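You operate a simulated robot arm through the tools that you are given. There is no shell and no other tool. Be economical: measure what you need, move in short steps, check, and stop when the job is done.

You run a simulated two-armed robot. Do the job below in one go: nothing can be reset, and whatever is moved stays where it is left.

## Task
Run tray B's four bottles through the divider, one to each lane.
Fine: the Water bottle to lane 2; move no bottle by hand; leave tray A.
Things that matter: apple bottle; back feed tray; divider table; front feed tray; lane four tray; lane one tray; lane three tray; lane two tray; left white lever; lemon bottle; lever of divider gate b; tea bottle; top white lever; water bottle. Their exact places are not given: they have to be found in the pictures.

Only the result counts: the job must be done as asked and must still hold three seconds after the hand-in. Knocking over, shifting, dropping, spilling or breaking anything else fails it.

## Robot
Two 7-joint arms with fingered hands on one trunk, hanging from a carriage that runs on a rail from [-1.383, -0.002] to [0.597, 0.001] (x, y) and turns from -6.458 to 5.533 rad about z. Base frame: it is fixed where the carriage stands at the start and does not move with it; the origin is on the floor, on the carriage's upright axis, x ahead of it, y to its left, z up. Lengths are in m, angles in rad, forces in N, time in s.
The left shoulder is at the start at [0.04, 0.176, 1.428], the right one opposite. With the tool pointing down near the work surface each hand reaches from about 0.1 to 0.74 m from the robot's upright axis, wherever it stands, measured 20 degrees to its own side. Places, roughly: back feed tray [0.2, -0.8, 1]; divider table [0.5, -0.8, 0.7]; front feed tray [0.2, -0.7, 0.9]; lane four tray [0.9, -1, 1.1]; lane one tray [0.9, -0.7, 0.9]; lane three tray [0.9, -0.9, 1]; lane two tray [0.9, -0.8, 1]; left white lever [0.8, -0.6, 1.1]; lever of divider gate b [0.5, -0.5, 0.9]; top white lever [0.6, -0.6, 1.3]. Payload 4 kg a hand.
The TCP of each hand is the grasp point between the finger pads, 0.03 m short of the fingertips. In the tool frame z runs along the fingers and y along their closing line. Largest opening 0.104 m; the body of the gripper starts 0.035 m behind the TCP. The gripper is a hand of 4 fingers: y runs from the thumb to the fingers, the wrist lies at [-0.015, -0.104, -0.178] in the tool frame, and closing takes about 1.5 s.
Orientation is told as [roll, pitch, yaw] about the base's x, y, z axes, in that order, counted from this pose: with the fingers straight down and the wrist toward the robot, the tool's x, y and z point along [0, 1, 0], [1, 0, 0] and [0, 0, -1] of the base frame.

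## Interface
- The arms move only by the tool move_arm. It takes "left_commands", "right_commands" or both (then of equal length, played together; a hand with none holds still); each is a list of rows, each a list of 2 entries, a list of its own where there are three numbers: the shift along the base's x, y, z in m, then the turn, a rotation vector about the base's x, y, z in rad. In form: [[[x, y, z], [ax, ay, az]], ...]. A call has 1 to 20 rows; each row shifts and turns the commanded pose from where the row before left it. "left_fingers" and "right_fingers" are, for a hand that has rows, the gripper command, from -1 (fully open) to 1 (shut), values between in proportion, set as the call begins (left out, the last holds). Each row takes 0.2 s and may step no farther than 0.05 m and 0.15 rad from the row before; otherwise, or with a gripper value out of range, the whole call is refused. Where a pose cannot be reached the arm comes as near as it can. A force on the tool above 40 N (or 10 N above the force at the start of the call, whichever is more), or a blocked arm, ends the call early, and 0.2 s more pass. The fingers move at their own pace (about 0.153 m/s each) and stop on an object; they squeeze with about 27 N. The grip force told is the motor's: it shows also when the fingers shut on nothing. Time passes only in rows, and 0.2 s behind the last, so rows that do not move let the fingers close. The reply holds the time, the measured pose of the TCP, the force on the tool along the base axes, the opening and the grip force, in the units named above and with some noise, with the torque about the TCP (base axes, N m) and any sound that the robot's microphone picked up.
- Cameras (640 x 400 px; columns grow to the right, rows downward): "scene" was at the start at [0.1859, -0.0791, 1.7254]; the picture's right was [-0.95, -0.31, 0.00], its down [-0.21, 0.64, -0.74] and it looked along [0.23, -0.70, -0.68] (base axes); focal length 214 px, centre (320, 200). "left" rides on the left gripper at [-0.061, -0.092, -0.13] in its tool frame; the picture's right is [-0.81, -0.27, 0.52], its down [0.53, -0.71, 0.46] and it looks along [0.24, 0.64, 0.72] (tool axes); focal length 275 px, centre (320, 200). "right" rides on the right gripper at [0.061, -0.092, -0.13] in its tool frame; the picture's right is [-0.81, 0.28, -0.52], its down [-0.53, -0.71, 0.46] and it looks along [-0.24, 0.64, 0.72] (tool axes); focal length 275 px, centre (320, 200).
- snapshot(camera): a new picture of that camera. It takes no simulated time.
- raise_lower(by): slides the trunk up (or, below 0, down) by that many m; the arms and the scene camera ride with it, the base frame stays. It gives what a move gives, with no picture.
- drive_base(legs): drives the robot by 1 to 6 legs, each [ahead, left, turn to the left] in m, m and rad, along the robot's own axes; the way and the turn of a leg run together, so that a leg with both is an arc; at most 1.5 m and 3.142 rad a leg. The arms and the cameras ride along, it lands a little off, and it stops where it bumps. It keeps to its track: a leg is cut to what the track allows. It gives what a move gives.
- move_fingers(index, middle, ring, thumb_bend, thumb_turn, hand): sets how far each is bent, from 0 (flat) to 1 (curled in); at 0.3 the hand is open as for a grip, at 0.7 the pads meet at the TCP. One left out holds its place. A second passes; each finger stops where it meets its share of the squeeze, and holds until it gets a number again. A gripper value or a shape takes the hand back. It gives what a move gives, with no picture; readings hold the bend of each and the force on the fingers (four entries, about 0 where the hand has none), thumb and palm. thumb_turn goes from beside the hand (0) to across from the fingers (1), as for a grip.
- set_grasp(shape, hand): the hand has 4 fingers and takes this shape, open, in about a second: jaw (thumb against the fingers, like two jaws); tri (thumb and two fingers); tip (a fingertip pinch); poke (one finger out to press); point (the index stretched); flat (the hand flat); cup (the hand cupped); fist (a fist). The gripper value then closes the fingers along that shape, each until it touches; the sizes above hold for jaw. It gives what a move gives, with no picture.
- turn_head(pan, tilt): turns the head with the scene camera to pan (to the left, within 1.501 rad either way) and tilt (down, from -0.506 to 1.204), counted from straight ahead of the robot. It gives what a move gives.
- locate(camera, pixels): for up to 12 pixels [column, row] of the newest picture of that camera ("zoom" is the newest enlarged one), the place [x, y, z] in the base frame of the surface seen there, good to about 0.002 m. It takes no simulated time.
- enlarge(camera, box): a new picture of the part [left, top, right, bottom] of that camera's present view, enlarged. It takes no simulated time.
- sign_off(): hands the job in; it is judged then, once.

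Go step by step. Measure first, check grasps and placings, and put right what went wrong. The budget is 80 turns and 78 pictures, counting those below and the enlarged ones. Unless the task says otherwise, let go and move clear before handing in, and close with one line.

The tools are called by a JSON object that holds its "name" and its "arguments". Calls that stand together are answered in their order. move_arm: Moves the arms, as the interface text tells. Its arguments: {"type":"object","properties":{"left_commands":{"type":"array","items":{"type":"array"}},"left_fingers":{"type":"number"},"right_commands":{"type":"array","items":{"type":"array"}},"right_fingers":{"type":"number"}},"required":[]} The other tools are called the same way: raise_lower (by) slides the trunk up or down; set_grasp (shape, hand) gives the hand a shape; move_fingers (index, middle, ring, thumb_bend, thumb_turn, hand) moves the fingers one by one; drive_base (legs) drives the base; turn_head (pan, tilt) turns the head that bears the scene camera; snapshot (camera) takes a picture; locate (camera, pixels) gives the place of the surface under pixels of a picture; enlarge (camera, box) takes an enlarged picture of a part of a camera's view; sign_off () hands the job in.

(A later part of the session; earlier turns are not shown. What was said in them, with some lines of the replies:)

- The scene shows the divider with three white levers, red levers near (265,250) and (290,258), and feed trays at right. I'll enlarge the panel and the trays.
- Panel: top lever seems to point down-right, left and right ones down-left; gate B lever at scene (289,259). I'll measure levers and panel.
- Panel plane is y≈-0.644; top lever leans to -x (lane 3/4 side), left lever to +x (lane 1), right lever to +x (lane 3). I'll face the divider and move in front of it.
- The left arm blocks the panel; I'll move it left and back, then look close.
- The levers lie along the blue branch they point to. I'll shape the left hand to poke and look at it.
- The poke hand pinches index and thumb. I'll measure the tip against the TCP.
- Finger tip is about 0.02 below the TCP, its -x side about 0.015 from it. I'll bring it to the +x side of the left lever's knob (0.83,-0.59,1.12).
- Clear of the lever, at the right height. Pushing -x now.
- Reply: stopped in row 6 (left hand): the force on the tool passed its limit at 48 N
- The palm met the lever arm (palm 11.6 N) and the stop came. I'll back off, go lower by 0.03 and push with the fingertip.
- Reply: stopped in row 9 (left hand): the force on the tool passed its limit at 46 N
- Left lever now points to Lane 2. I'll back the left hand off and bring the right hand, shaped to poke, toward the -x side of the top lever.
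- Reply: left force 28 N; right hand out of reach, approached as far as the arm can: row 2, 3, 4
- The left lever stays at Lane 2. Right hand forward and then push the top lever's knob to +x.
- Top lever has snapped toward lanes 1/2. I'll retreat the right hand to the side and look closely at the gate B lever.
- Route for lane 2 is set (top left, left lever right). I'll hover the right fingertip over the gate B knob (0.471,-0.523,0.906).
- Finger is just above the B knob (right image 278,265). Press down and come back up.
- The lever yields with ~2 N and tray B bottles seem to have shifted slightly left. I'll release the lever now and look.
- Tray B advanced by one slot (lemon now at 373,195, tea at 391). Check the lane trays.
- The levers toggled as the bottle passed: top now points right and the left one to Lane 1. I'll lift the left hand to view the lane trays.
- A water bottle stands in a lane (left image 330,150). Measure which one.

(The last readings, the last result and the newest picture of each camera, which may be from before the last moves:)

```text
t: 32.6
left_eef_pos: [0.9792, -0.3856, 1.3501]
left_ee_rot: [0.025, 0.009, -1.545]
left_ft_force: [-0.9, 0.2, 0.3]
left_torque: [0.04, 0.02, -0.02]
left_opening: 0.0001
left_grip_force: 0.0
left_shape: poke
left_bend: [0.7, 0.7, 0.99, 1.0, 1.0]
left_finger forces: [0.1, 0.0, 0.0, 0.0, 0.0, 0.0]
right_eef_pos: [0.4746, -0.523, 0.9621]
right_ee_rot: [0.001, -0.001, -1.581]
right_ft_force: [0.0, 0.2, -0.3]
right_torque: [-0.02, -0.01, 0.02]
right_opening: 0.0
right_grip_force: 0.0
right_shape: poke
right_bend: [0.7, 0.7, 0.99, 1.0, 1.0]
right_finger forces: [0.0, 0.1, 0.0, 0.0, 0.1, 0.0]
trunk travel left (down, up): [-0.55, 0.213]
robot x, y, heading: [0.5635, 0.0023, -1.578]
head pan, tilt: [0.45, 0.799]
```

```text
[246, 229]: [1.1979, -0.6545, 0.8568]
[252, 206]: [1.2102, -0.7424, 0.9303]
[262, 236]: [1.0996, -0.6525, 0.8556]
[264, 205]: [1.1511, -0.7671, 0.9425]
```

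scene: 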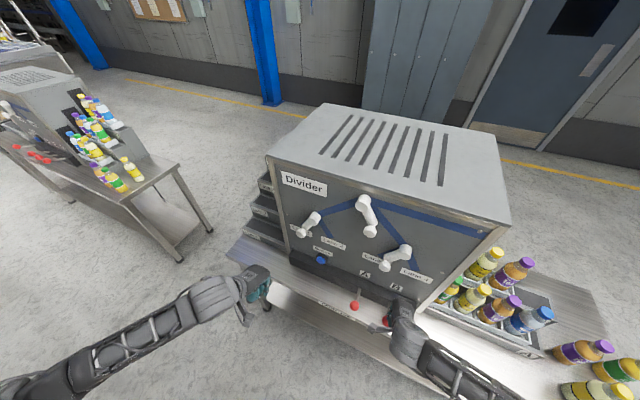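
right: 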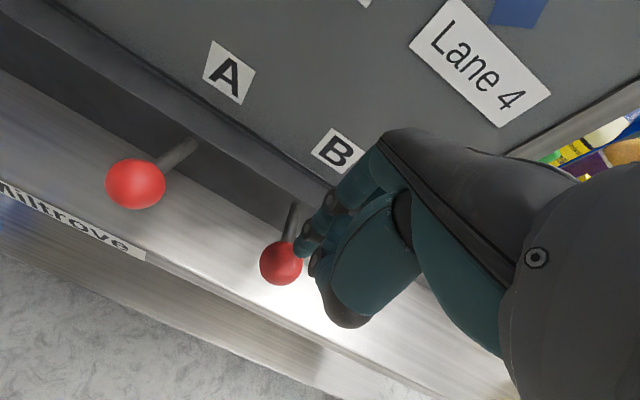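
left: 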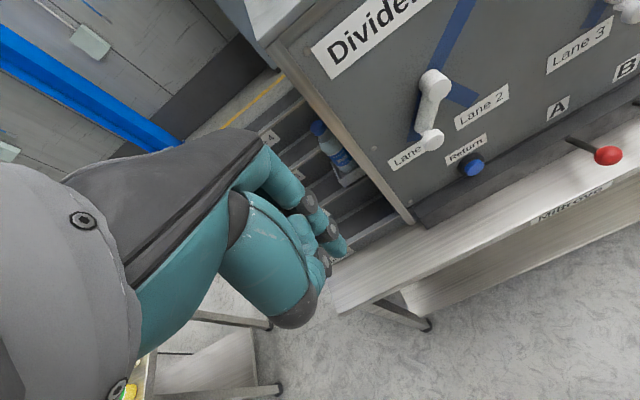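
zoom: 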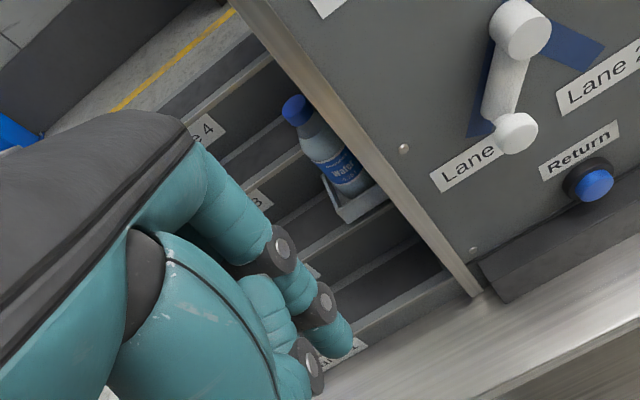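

Water is in lane 2 (y≈-0.785). Levers now route to lane 3; press and release gate B again.

{"name": "move_arm", "arguments": {"right_commands": [[[0, 0, -0.015], [0, 0, 0]], [[0, 0, -0.015], [0, 0, 0]], [[0, 0, -0.015], [0, 0, 0]], [[0, 0, -0.015], [0, 0, 0]], [[0, 0, 0], [0, 0, 0]], [[0, 0, 0.03], [0, 0, 0]], [[0, 0, 0.03], [0, 0, 0]], [[0, 0, 0], [0, 0, 0]], [[0, 0, 0], [0, 0, 0]], [[0, 0, 0], [0, 0, 0]], [[0, 0, 0], [0, 0, 0]], [[0, 0, 0], [0, 0, 0]]]}}

{"name": "snapshot", "arguments": {"camera": "scene"}}

{"name": "enlarge", "arguments": {"camera": "left", "box": [230, 70, 430, 280]}}

```text
t: 35.2
left_eef_pos: [0.9787, -0.3874, 1.3492]
left_ee_rot: [0.023, 0.01, -1.542]
left_ft_force: [0.5, -0.9, 0.6]
left_torque: [0.01, 0.02, -0.03]
left_opening: 0.0
left_grip_force: 0.1
left_shape: poke
left_bend: [0.7, 0.7, 0.99, 1.0, 1.0]
left_finger forces: [0.0, 0.0, 0.0, 0.1, 0.1, 0.1]
right_eef_pos: [0.4724, -0.5231, 0.9628]
right_ee_rot: [0.0, 0.0, -1.582]
right_ft_force: [-0.7, 0.0, -0.9]
right_torque: [0.01, -0.02, 0.01]
right_opening: 0.0
right_grip_force: 0.0
right_shape: poke
right_bend: [0.7, 0.7, 0.99, 1.0, 1.0]
right_finger forces: [0.0, 0.0, 0.1, 0.1, 0.0, 0.0]
trunk travel left (down, up): [-0.55, 0.213]
robot x, y, heading: [0.5627, 0.003, -1.582]
head pan, tilt: [0.45, 0.799]
```

```text
44 pictures are left
```

scene: 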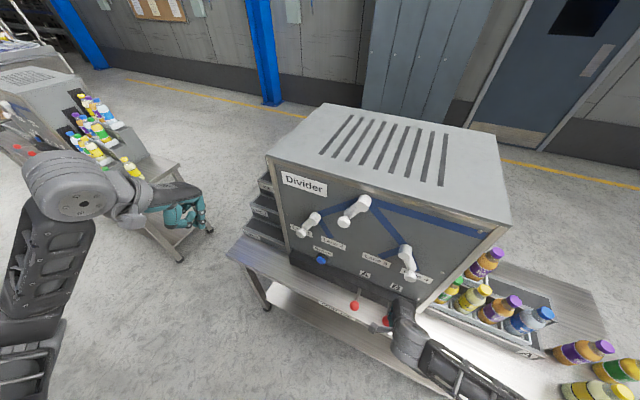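

```text
1.90 times, centred on (330, 175) of left
```

zoom: 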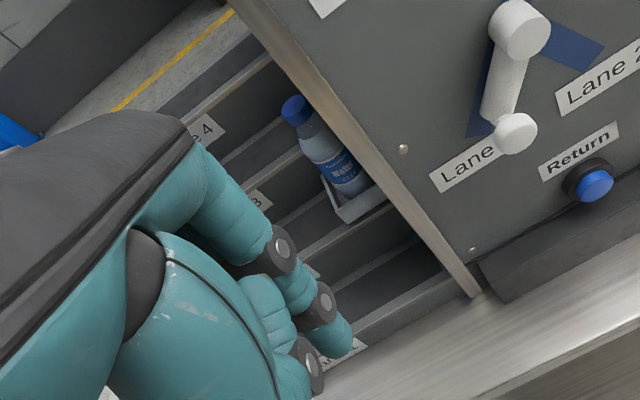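

Levers toggled again (top left, right one to Lane 4) and tray B advanced; next goes to Lane 1. Press gate B again.

{"name": "move_arm", "arguments": {"right_commands": [[[0, 0, -0.015], [0, 0, 0]], [[0, 0, -0.015], [0, 0, 0]], [[0, 0, -0.015], [0, 0, 0]], [[0, 0, -0.015], [0, 0, 0]], [[0, 0, 0], [0, 0, 0]], [[0, 0, 0.03], [0, 0, 0]], [[0, 0, 0.03], [0, 0, 0]], [[0, 0, 0], [0, 0, 0]], [[0, 0, 0], [0, 0, 0]], [[0, 0, 0], [0, 0, 0]], [[0, 0, 0], [0, 0, 0]], [[0, 0, 0], [0, 0, 0]]]}}

{"name": "snapshot", "arguments": {"camera": "scene"}}

{"name": "enlarge", "arguments": {"camera": "left", "box": [230, 70, 430, 280]}}

```text
t: 37.9
left_eef_pos: [0.9779, -0.3871, 1.3488]
left_ee_rot: [0.024, 0.012, -1.544]
left_ft_force: [-0.1, -0.9, 0.0]
left_torque: [0.01, -0.01, 0.02]
left_opening: 0.0
left_grip_force: 0.1
left_shape: poke
left_bend: [0.7, 0.7, 0.99, 1.0, 1.0]
left_finger forces: [0.0, 0.1, 0.0, 0.0, 0.0, 0.0]
right_eef_pos: [0.4696, -0.524, 0.961]
right_ee_rot: [0.0, 0.0, -1.581]
right_ft_force: [-0.4, -0.6, 0.7]
right_torque: [0.02, -0.01, 0.03]
right_opening: 0.0
right_grip_force: 0.0
right_shape: poke
right_bend: [0.7, 0.7, 0.99, 1.0, 1.0]
right_finger forces: [0.0, 0.1, 0.0, 0.0, 0.0, 0.0]
trunk travel left (down, up): [-0.55, 0.213]
robot x, y, heading: [0.5636, -0.0001, -1.579]
head pan, tilt: [0.45, 0.799]
```

```text
42 pictures are left
```

scene: 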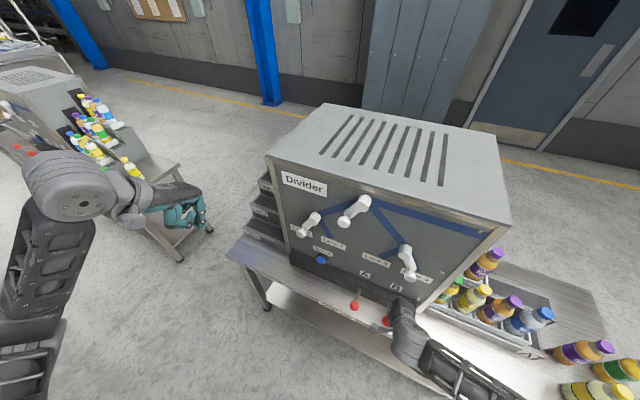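

```text
1.90 times, centred on (330, 175) of left
```

zoom: 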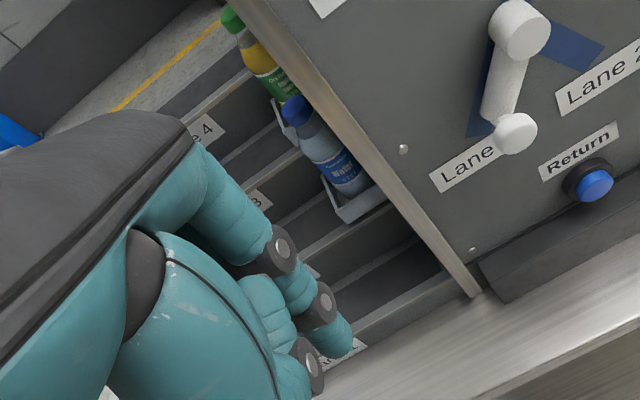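

Apple has arrived in lane 3, but the third pull shows no advance yet. Wait and look again.

{"name": "move_arm", "arguments": {"right_commands": [[[0, 0, 0], [0, 0, 0]], [[0, 0, 0], [0, 0, 0]], [[0, 0, 0], [0, 0, 0]], [[0, 0, 0], [0, 0, 0]], [[0, 0, 0], [0, 0, 0]], [[0, 0, 0], [0, 0, 0]], [[0, 0, 0], [0, 0, 0]], [[0, 0, 0], [0, 0, 0]], [[0, 0, 0], [0, 0, 0]], [[0, 0, 0], [0, 0, 0]]]}}

{"name": "snapshot", "arguments": {"camera": "scene"}}

{"name": "snapshot", "arguments": {"camera": "right"}}

```text
t: 40.0
left_eef_pos: [0.9778, -0.3872, 1.3492]
left_ee_rot: [0.024, 0.009, -1.542]
left_ft_force: [0.5, 0.3, 0.8]
left_torque: [0.02, -0.03, 0.01]
left_opening: 0.0
left_grip_force: 0.1
left_shape: poke
left_bend: [0.7, 0.7, 0.99, 1.0, 1.0]
left_finger forces: [0.1, 0.0, 0.0, 0.1, 0.0, 0.0]
right_eef_pos: [0.472, -0.5244, 0.9597]
right_ee_rot: [0.001, 0.0, -1.58]
right_ft_force: [-0.3, 0.0, 0.3]
right_torque: [0.01, 0.0, 0.01]
right_opening: 0.0
right_grip_force: 0.1
right_shape: poke
right_bend: [0.7, 0.7, 0.99, 1.0, 1.0]
right_finger forces: [0.0, 0.0, 0.1, 0.0, 0.0, 0.0]
trunk travel left (down, up): [-0.55, 0.213]
robot x, y, heading: [0.5659, -0.0002, -1.582]
head pan, tilt: [0.45, 0.799]
```

```text
40 pictures are left
```

scene: 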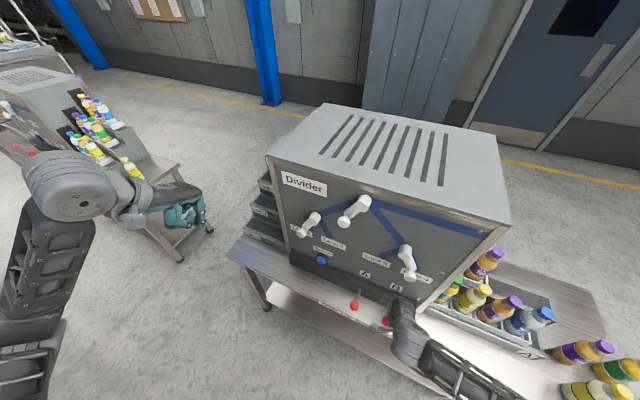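

```text
39 pictures are left
```

right: 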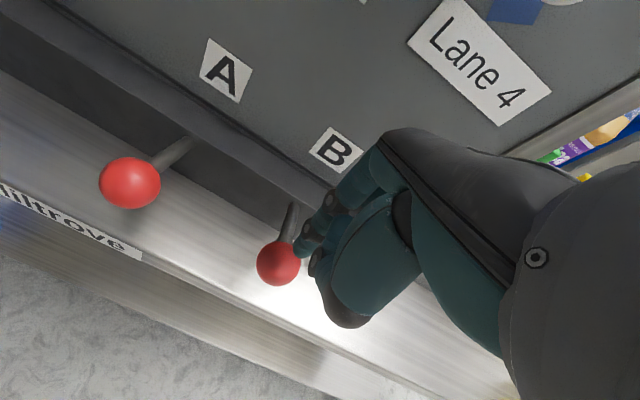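

The third pull was ignored, likely because the machine was still busy; nothing moved and the route is still Lane 1. Pull again and wait longer.

{"name": "move_arm", "arguments": {"right_commands": [[[0, 0, -0.015], [0, 0, 0]], [[0, 0, -0.015], [0, 0, 0]], [[0, 0, -0.015], [0, 0, 0]], [[0, 0, -0.015], [0, 0, 0]], [[0, 0, 0], [0, 0, 0]], [[0, 0, 0.03], [0, 0, 0]], [[0, 0, 0.03], [0, 0, 0]], [[0, 0, 0], [0, 0, 0]], [[0, 0, 0], [0, 0, 0]], [[0, 0, 0], [0, 0, 0]], [[0, 0, 0], [0, 0, 0]], [[0, 0, 0], [0, 0, 0]], [[0, 0, 0], [0, 0, 0]], [[0, 0, 0], [0, 0, 0]], [[0, 0, 0], [0, 0, 0]], [[0, 0, 0], [0, 0, 0]], [[0, 0, 0], [0, 0, 0]], [[0, 0, 0], [0, 0, 0]]]}}

{"name": "snapshot", "arguments": {"camera": "scene"}}

{"name": "snapshot", "arguments": {"camera": "left"}}

```text
t: 43.9
left_eef_pos: [0.9778, -0.3875, 1.3494]
left_ee_rot: [0.025, 0.009, -1.543]
left_ft_force: [-1.1, 0.9, -0.7]
left_torque: [0.03, -0.02, 0.02]
left_opening: 0.0002
left_grip_force: 0.1
left_shape: poke
left_bend: [0.7, 0.7, 0.99, 1.0, 1.0]
left_finger forces: [0.0, 0.0, 0.0, 0.1, 0.0, 0.0]
right_eef_pos: [0.4702, -0.5221, 0.9617]
right_ee_rot: [0.0, -0.001, -1.581]
right_ft_force: [0.7, 0.1, 0.0]
right_torque: [-0.01, 0.0, -0.05]
right_opening: 0.0001
right_grip_force: 0.0
right_shape: poke
right_bend: [0.7, 0.7, 0.99, 1.0, 1.0]
right_finger forces: [0.1, 0.0, 0.1, 0.0, 0.0, 0.0]
trunk travel left (down, up): [-0.55, 0.213]
robot x, y, heading: [0.5657, -0.003, -1.582]
head pan, tilt: [0.45, 0.799]
```

```text
38 pictures are left
```

scene: 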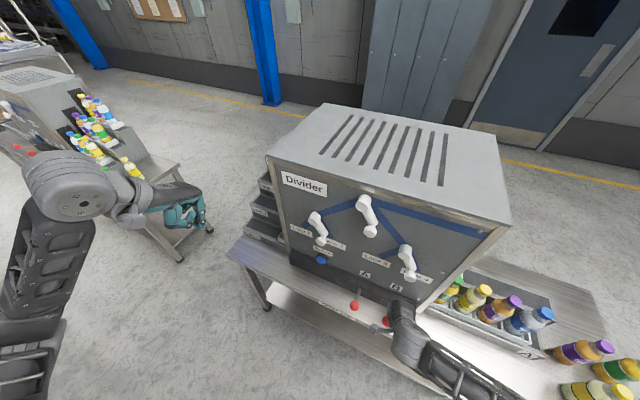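

```text
37 pictures are left
```

left: 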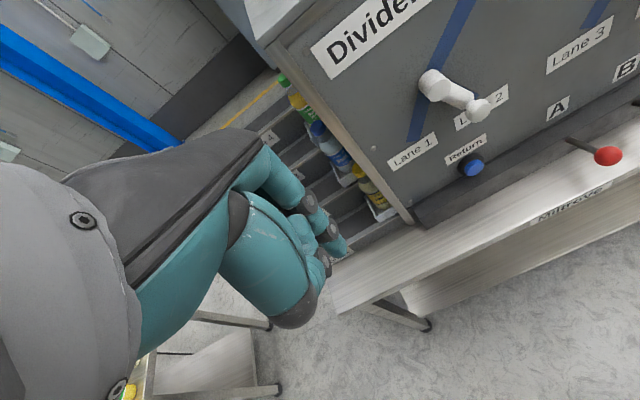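

Lemon has arrived in lane 1; top lever now right, right lever to Lane 4. Pull gate B for the last bottle and wait.

{"name": "move_arm", "arguments": {"right_commands": [[[0, 0, -0.015], [0, 0, 0]], [[0, 0, -0.015], [0, 0, 0]], [[0, 0, -0.015], [0, 0, 0]], [[0, 0, -0.015], [0, 0, 0]], [[0, 0, 0], [0, 0, 0]], [[0, 0, 0.03], [0, 0, 0]], [[0, 0, 0.03], [0, 0, 0]], [[0, 0, 0], [0, 0, 0]], [[0, 0, 0], [0, 0, 0]], [[0, 0, 0], [0, 0, 0]], [[0, 0, 0], [0, 0, 0]], [[0, 0, 0], [0, 0, 0]], [[0, 0, 0], [0, 0, 0]], [[0, 0, 0], [0, 0, 0]], [[0, 0, 0], [0, 0, 0]], [[0, 0, 0], [0, 0, 0]], [[0, 0, 0], [0, 0, 0]], [[0, 0, 0], [0, 0, 0]]]}}

{"name": "move_arm", "arguments": {"right_commands": [[[0, 0.04, 0.01], [0, 0, 0]], [[0, 0.04, 0.02], [0, 0, 0]], [[0, 0.03, 0.03], [0, 0, 0]], [[0, 0, 0.045], [0, 0, 0]]], "left_commands": [[[0, 0, 0.045], [0, 0, 0]], [[0, 0, 0.045], [0, 0, 0]], [[0, 0, 0.04], [0, 0, 0]], [[0, 0, 0.03], [0, 0, 0]]]}}

{"name": "snapshot", "arguments": {"camera": "scene"}}

{"name": "snapshot", "arguments": {"camera": "left"}}

```text
t: 47.6
left_eef_pos: [0.9779, -0.3876, 1.3501]
left_ee_rot: [0.025, 0.009, -1.545]
left_ft_force: [0.2, 0.0, 0.1]
left_torque: [0.0, -0.02, -0.03]
left_opening: 0.0
left_grip_force: 0.0
left_shape: poke
left_bend: [0.7, 0.7, 0.99, 1.0, 1.0]
left_finger forces: [0.0, 0.0, 0.0, 0.0, 0.0, 0.0]
right_eef_pos: [0.4727, -0.5234, 0.9627]
right_ee_rot: [0.0, -0.001, -1.581]
right_ft_force: [0.2, 0.8, -0.1]
right_torque: [0.02, 0.02, 0.04]
right_opening: 0.0001
right_grip_force: 0.0
right_shape: poke
right_bend: [0.7, 0.7, 0.99, 1.0, 1.0]
right_finger forces: [0.1, 0.1, 0.0, 0.0, 0.0, 0.0]
trunk travel left (down, up): [-0.55, 0.213]
robot x, y, heading: [0.5645, 0.0017, -1.58]
head pan, tilt: [0.45, 0.799]
```

```text
t: 48.6
left_eef_pos: [0.9815, -0.3873, 1.5109]
left_ee_rot: [0.024, 0.01, -1.545]
left_ft_force: [-1.1, -1.3, -0.4]
left_torque: [0.03, 0.02, 0.02]
left_opening: 0.0
left_grip_force: 0.1
left_shape: poke
left_bend: [0.7, 0.7, 0.99, 1.0, 1.0]
left_finger forces: [0.0, 0.0, 0.0, 0.1, 0.0, 0.0]
right_eef_pos: [0.4731, -0.4113, 1.0682]
right_ee_rot: [0.001, 0.0, -1.581]
right_ft_force: [-0.2, 0.3, -0.1]
right_torque: [0.0, -0.01, 0.01]
right_opening: 0.0
right_grip_force: 0.1
right_shape: poke
right_bend: [0.7, 0.7, 0.99, 1.0, 1.0]
right_finger forces: [0.0, 0.1, 0.0, 0.0, 0.0, 0.0]
trunk travel left (down, up): [-0.55, 0.213]
robot x, y, heading: [0.5684, 0.0009, -1.583]
head pan, tilt: [0.45, 0.799]
```

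```text
36 pictures are left
```

scene: 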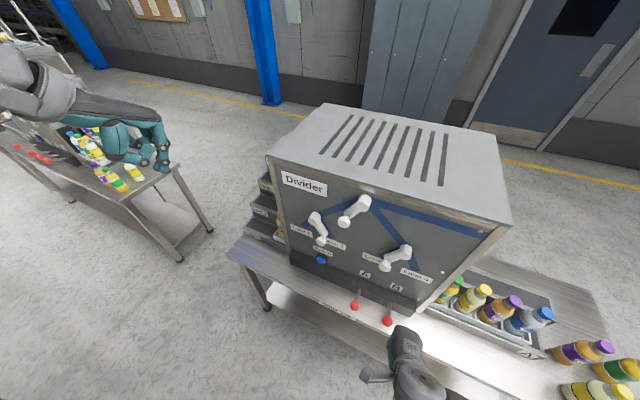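

```text
35 pictures are left
```

left: 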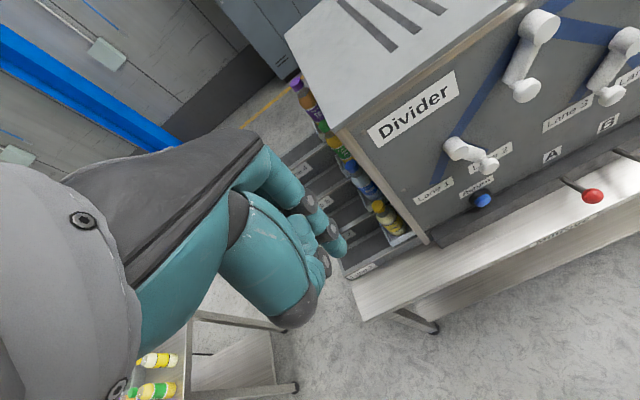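

All four lanes hold one bottle (tea, apple, water, lemon from back to front in the left picture, column 300–390). One close check before hand-in.

{"name": "enlarge", "arguments": {"camera": "left", "box": [250, 50, 450, 290]}}

{"name": "locate", "arguments": {"camera": "left", "pixels": [[295, 82], [333, 142], [352, 169], [378, 206]]}}

```text
1.67 times, centred on (350, 170) of left
```

zoom: 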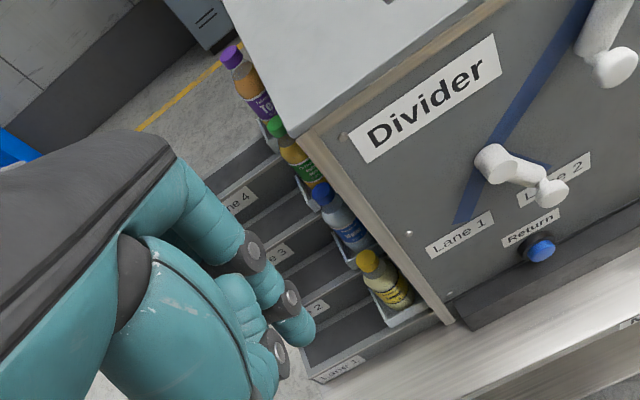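

```text
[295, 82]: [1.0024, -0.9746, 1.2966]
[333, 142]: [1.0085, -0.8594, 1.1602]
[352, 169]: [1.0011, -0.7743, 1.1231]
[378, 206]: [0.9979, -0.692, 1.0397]
```

The close view shows all four bottles upright: lemon in lane 1, water in lane 2, apple in lane 3 and tea in lane 4. Both hands are clear, so I'm handing in.

{"name": "sign_off", "arguments": {}}

```text
The job is handed in.
```

Tray B's four bottles went through the divider one to a lane: Lemon in 1, Water in 2, Apple in 3 and Tea in 4. No bottle was moved by hand, and tray A was left alone.
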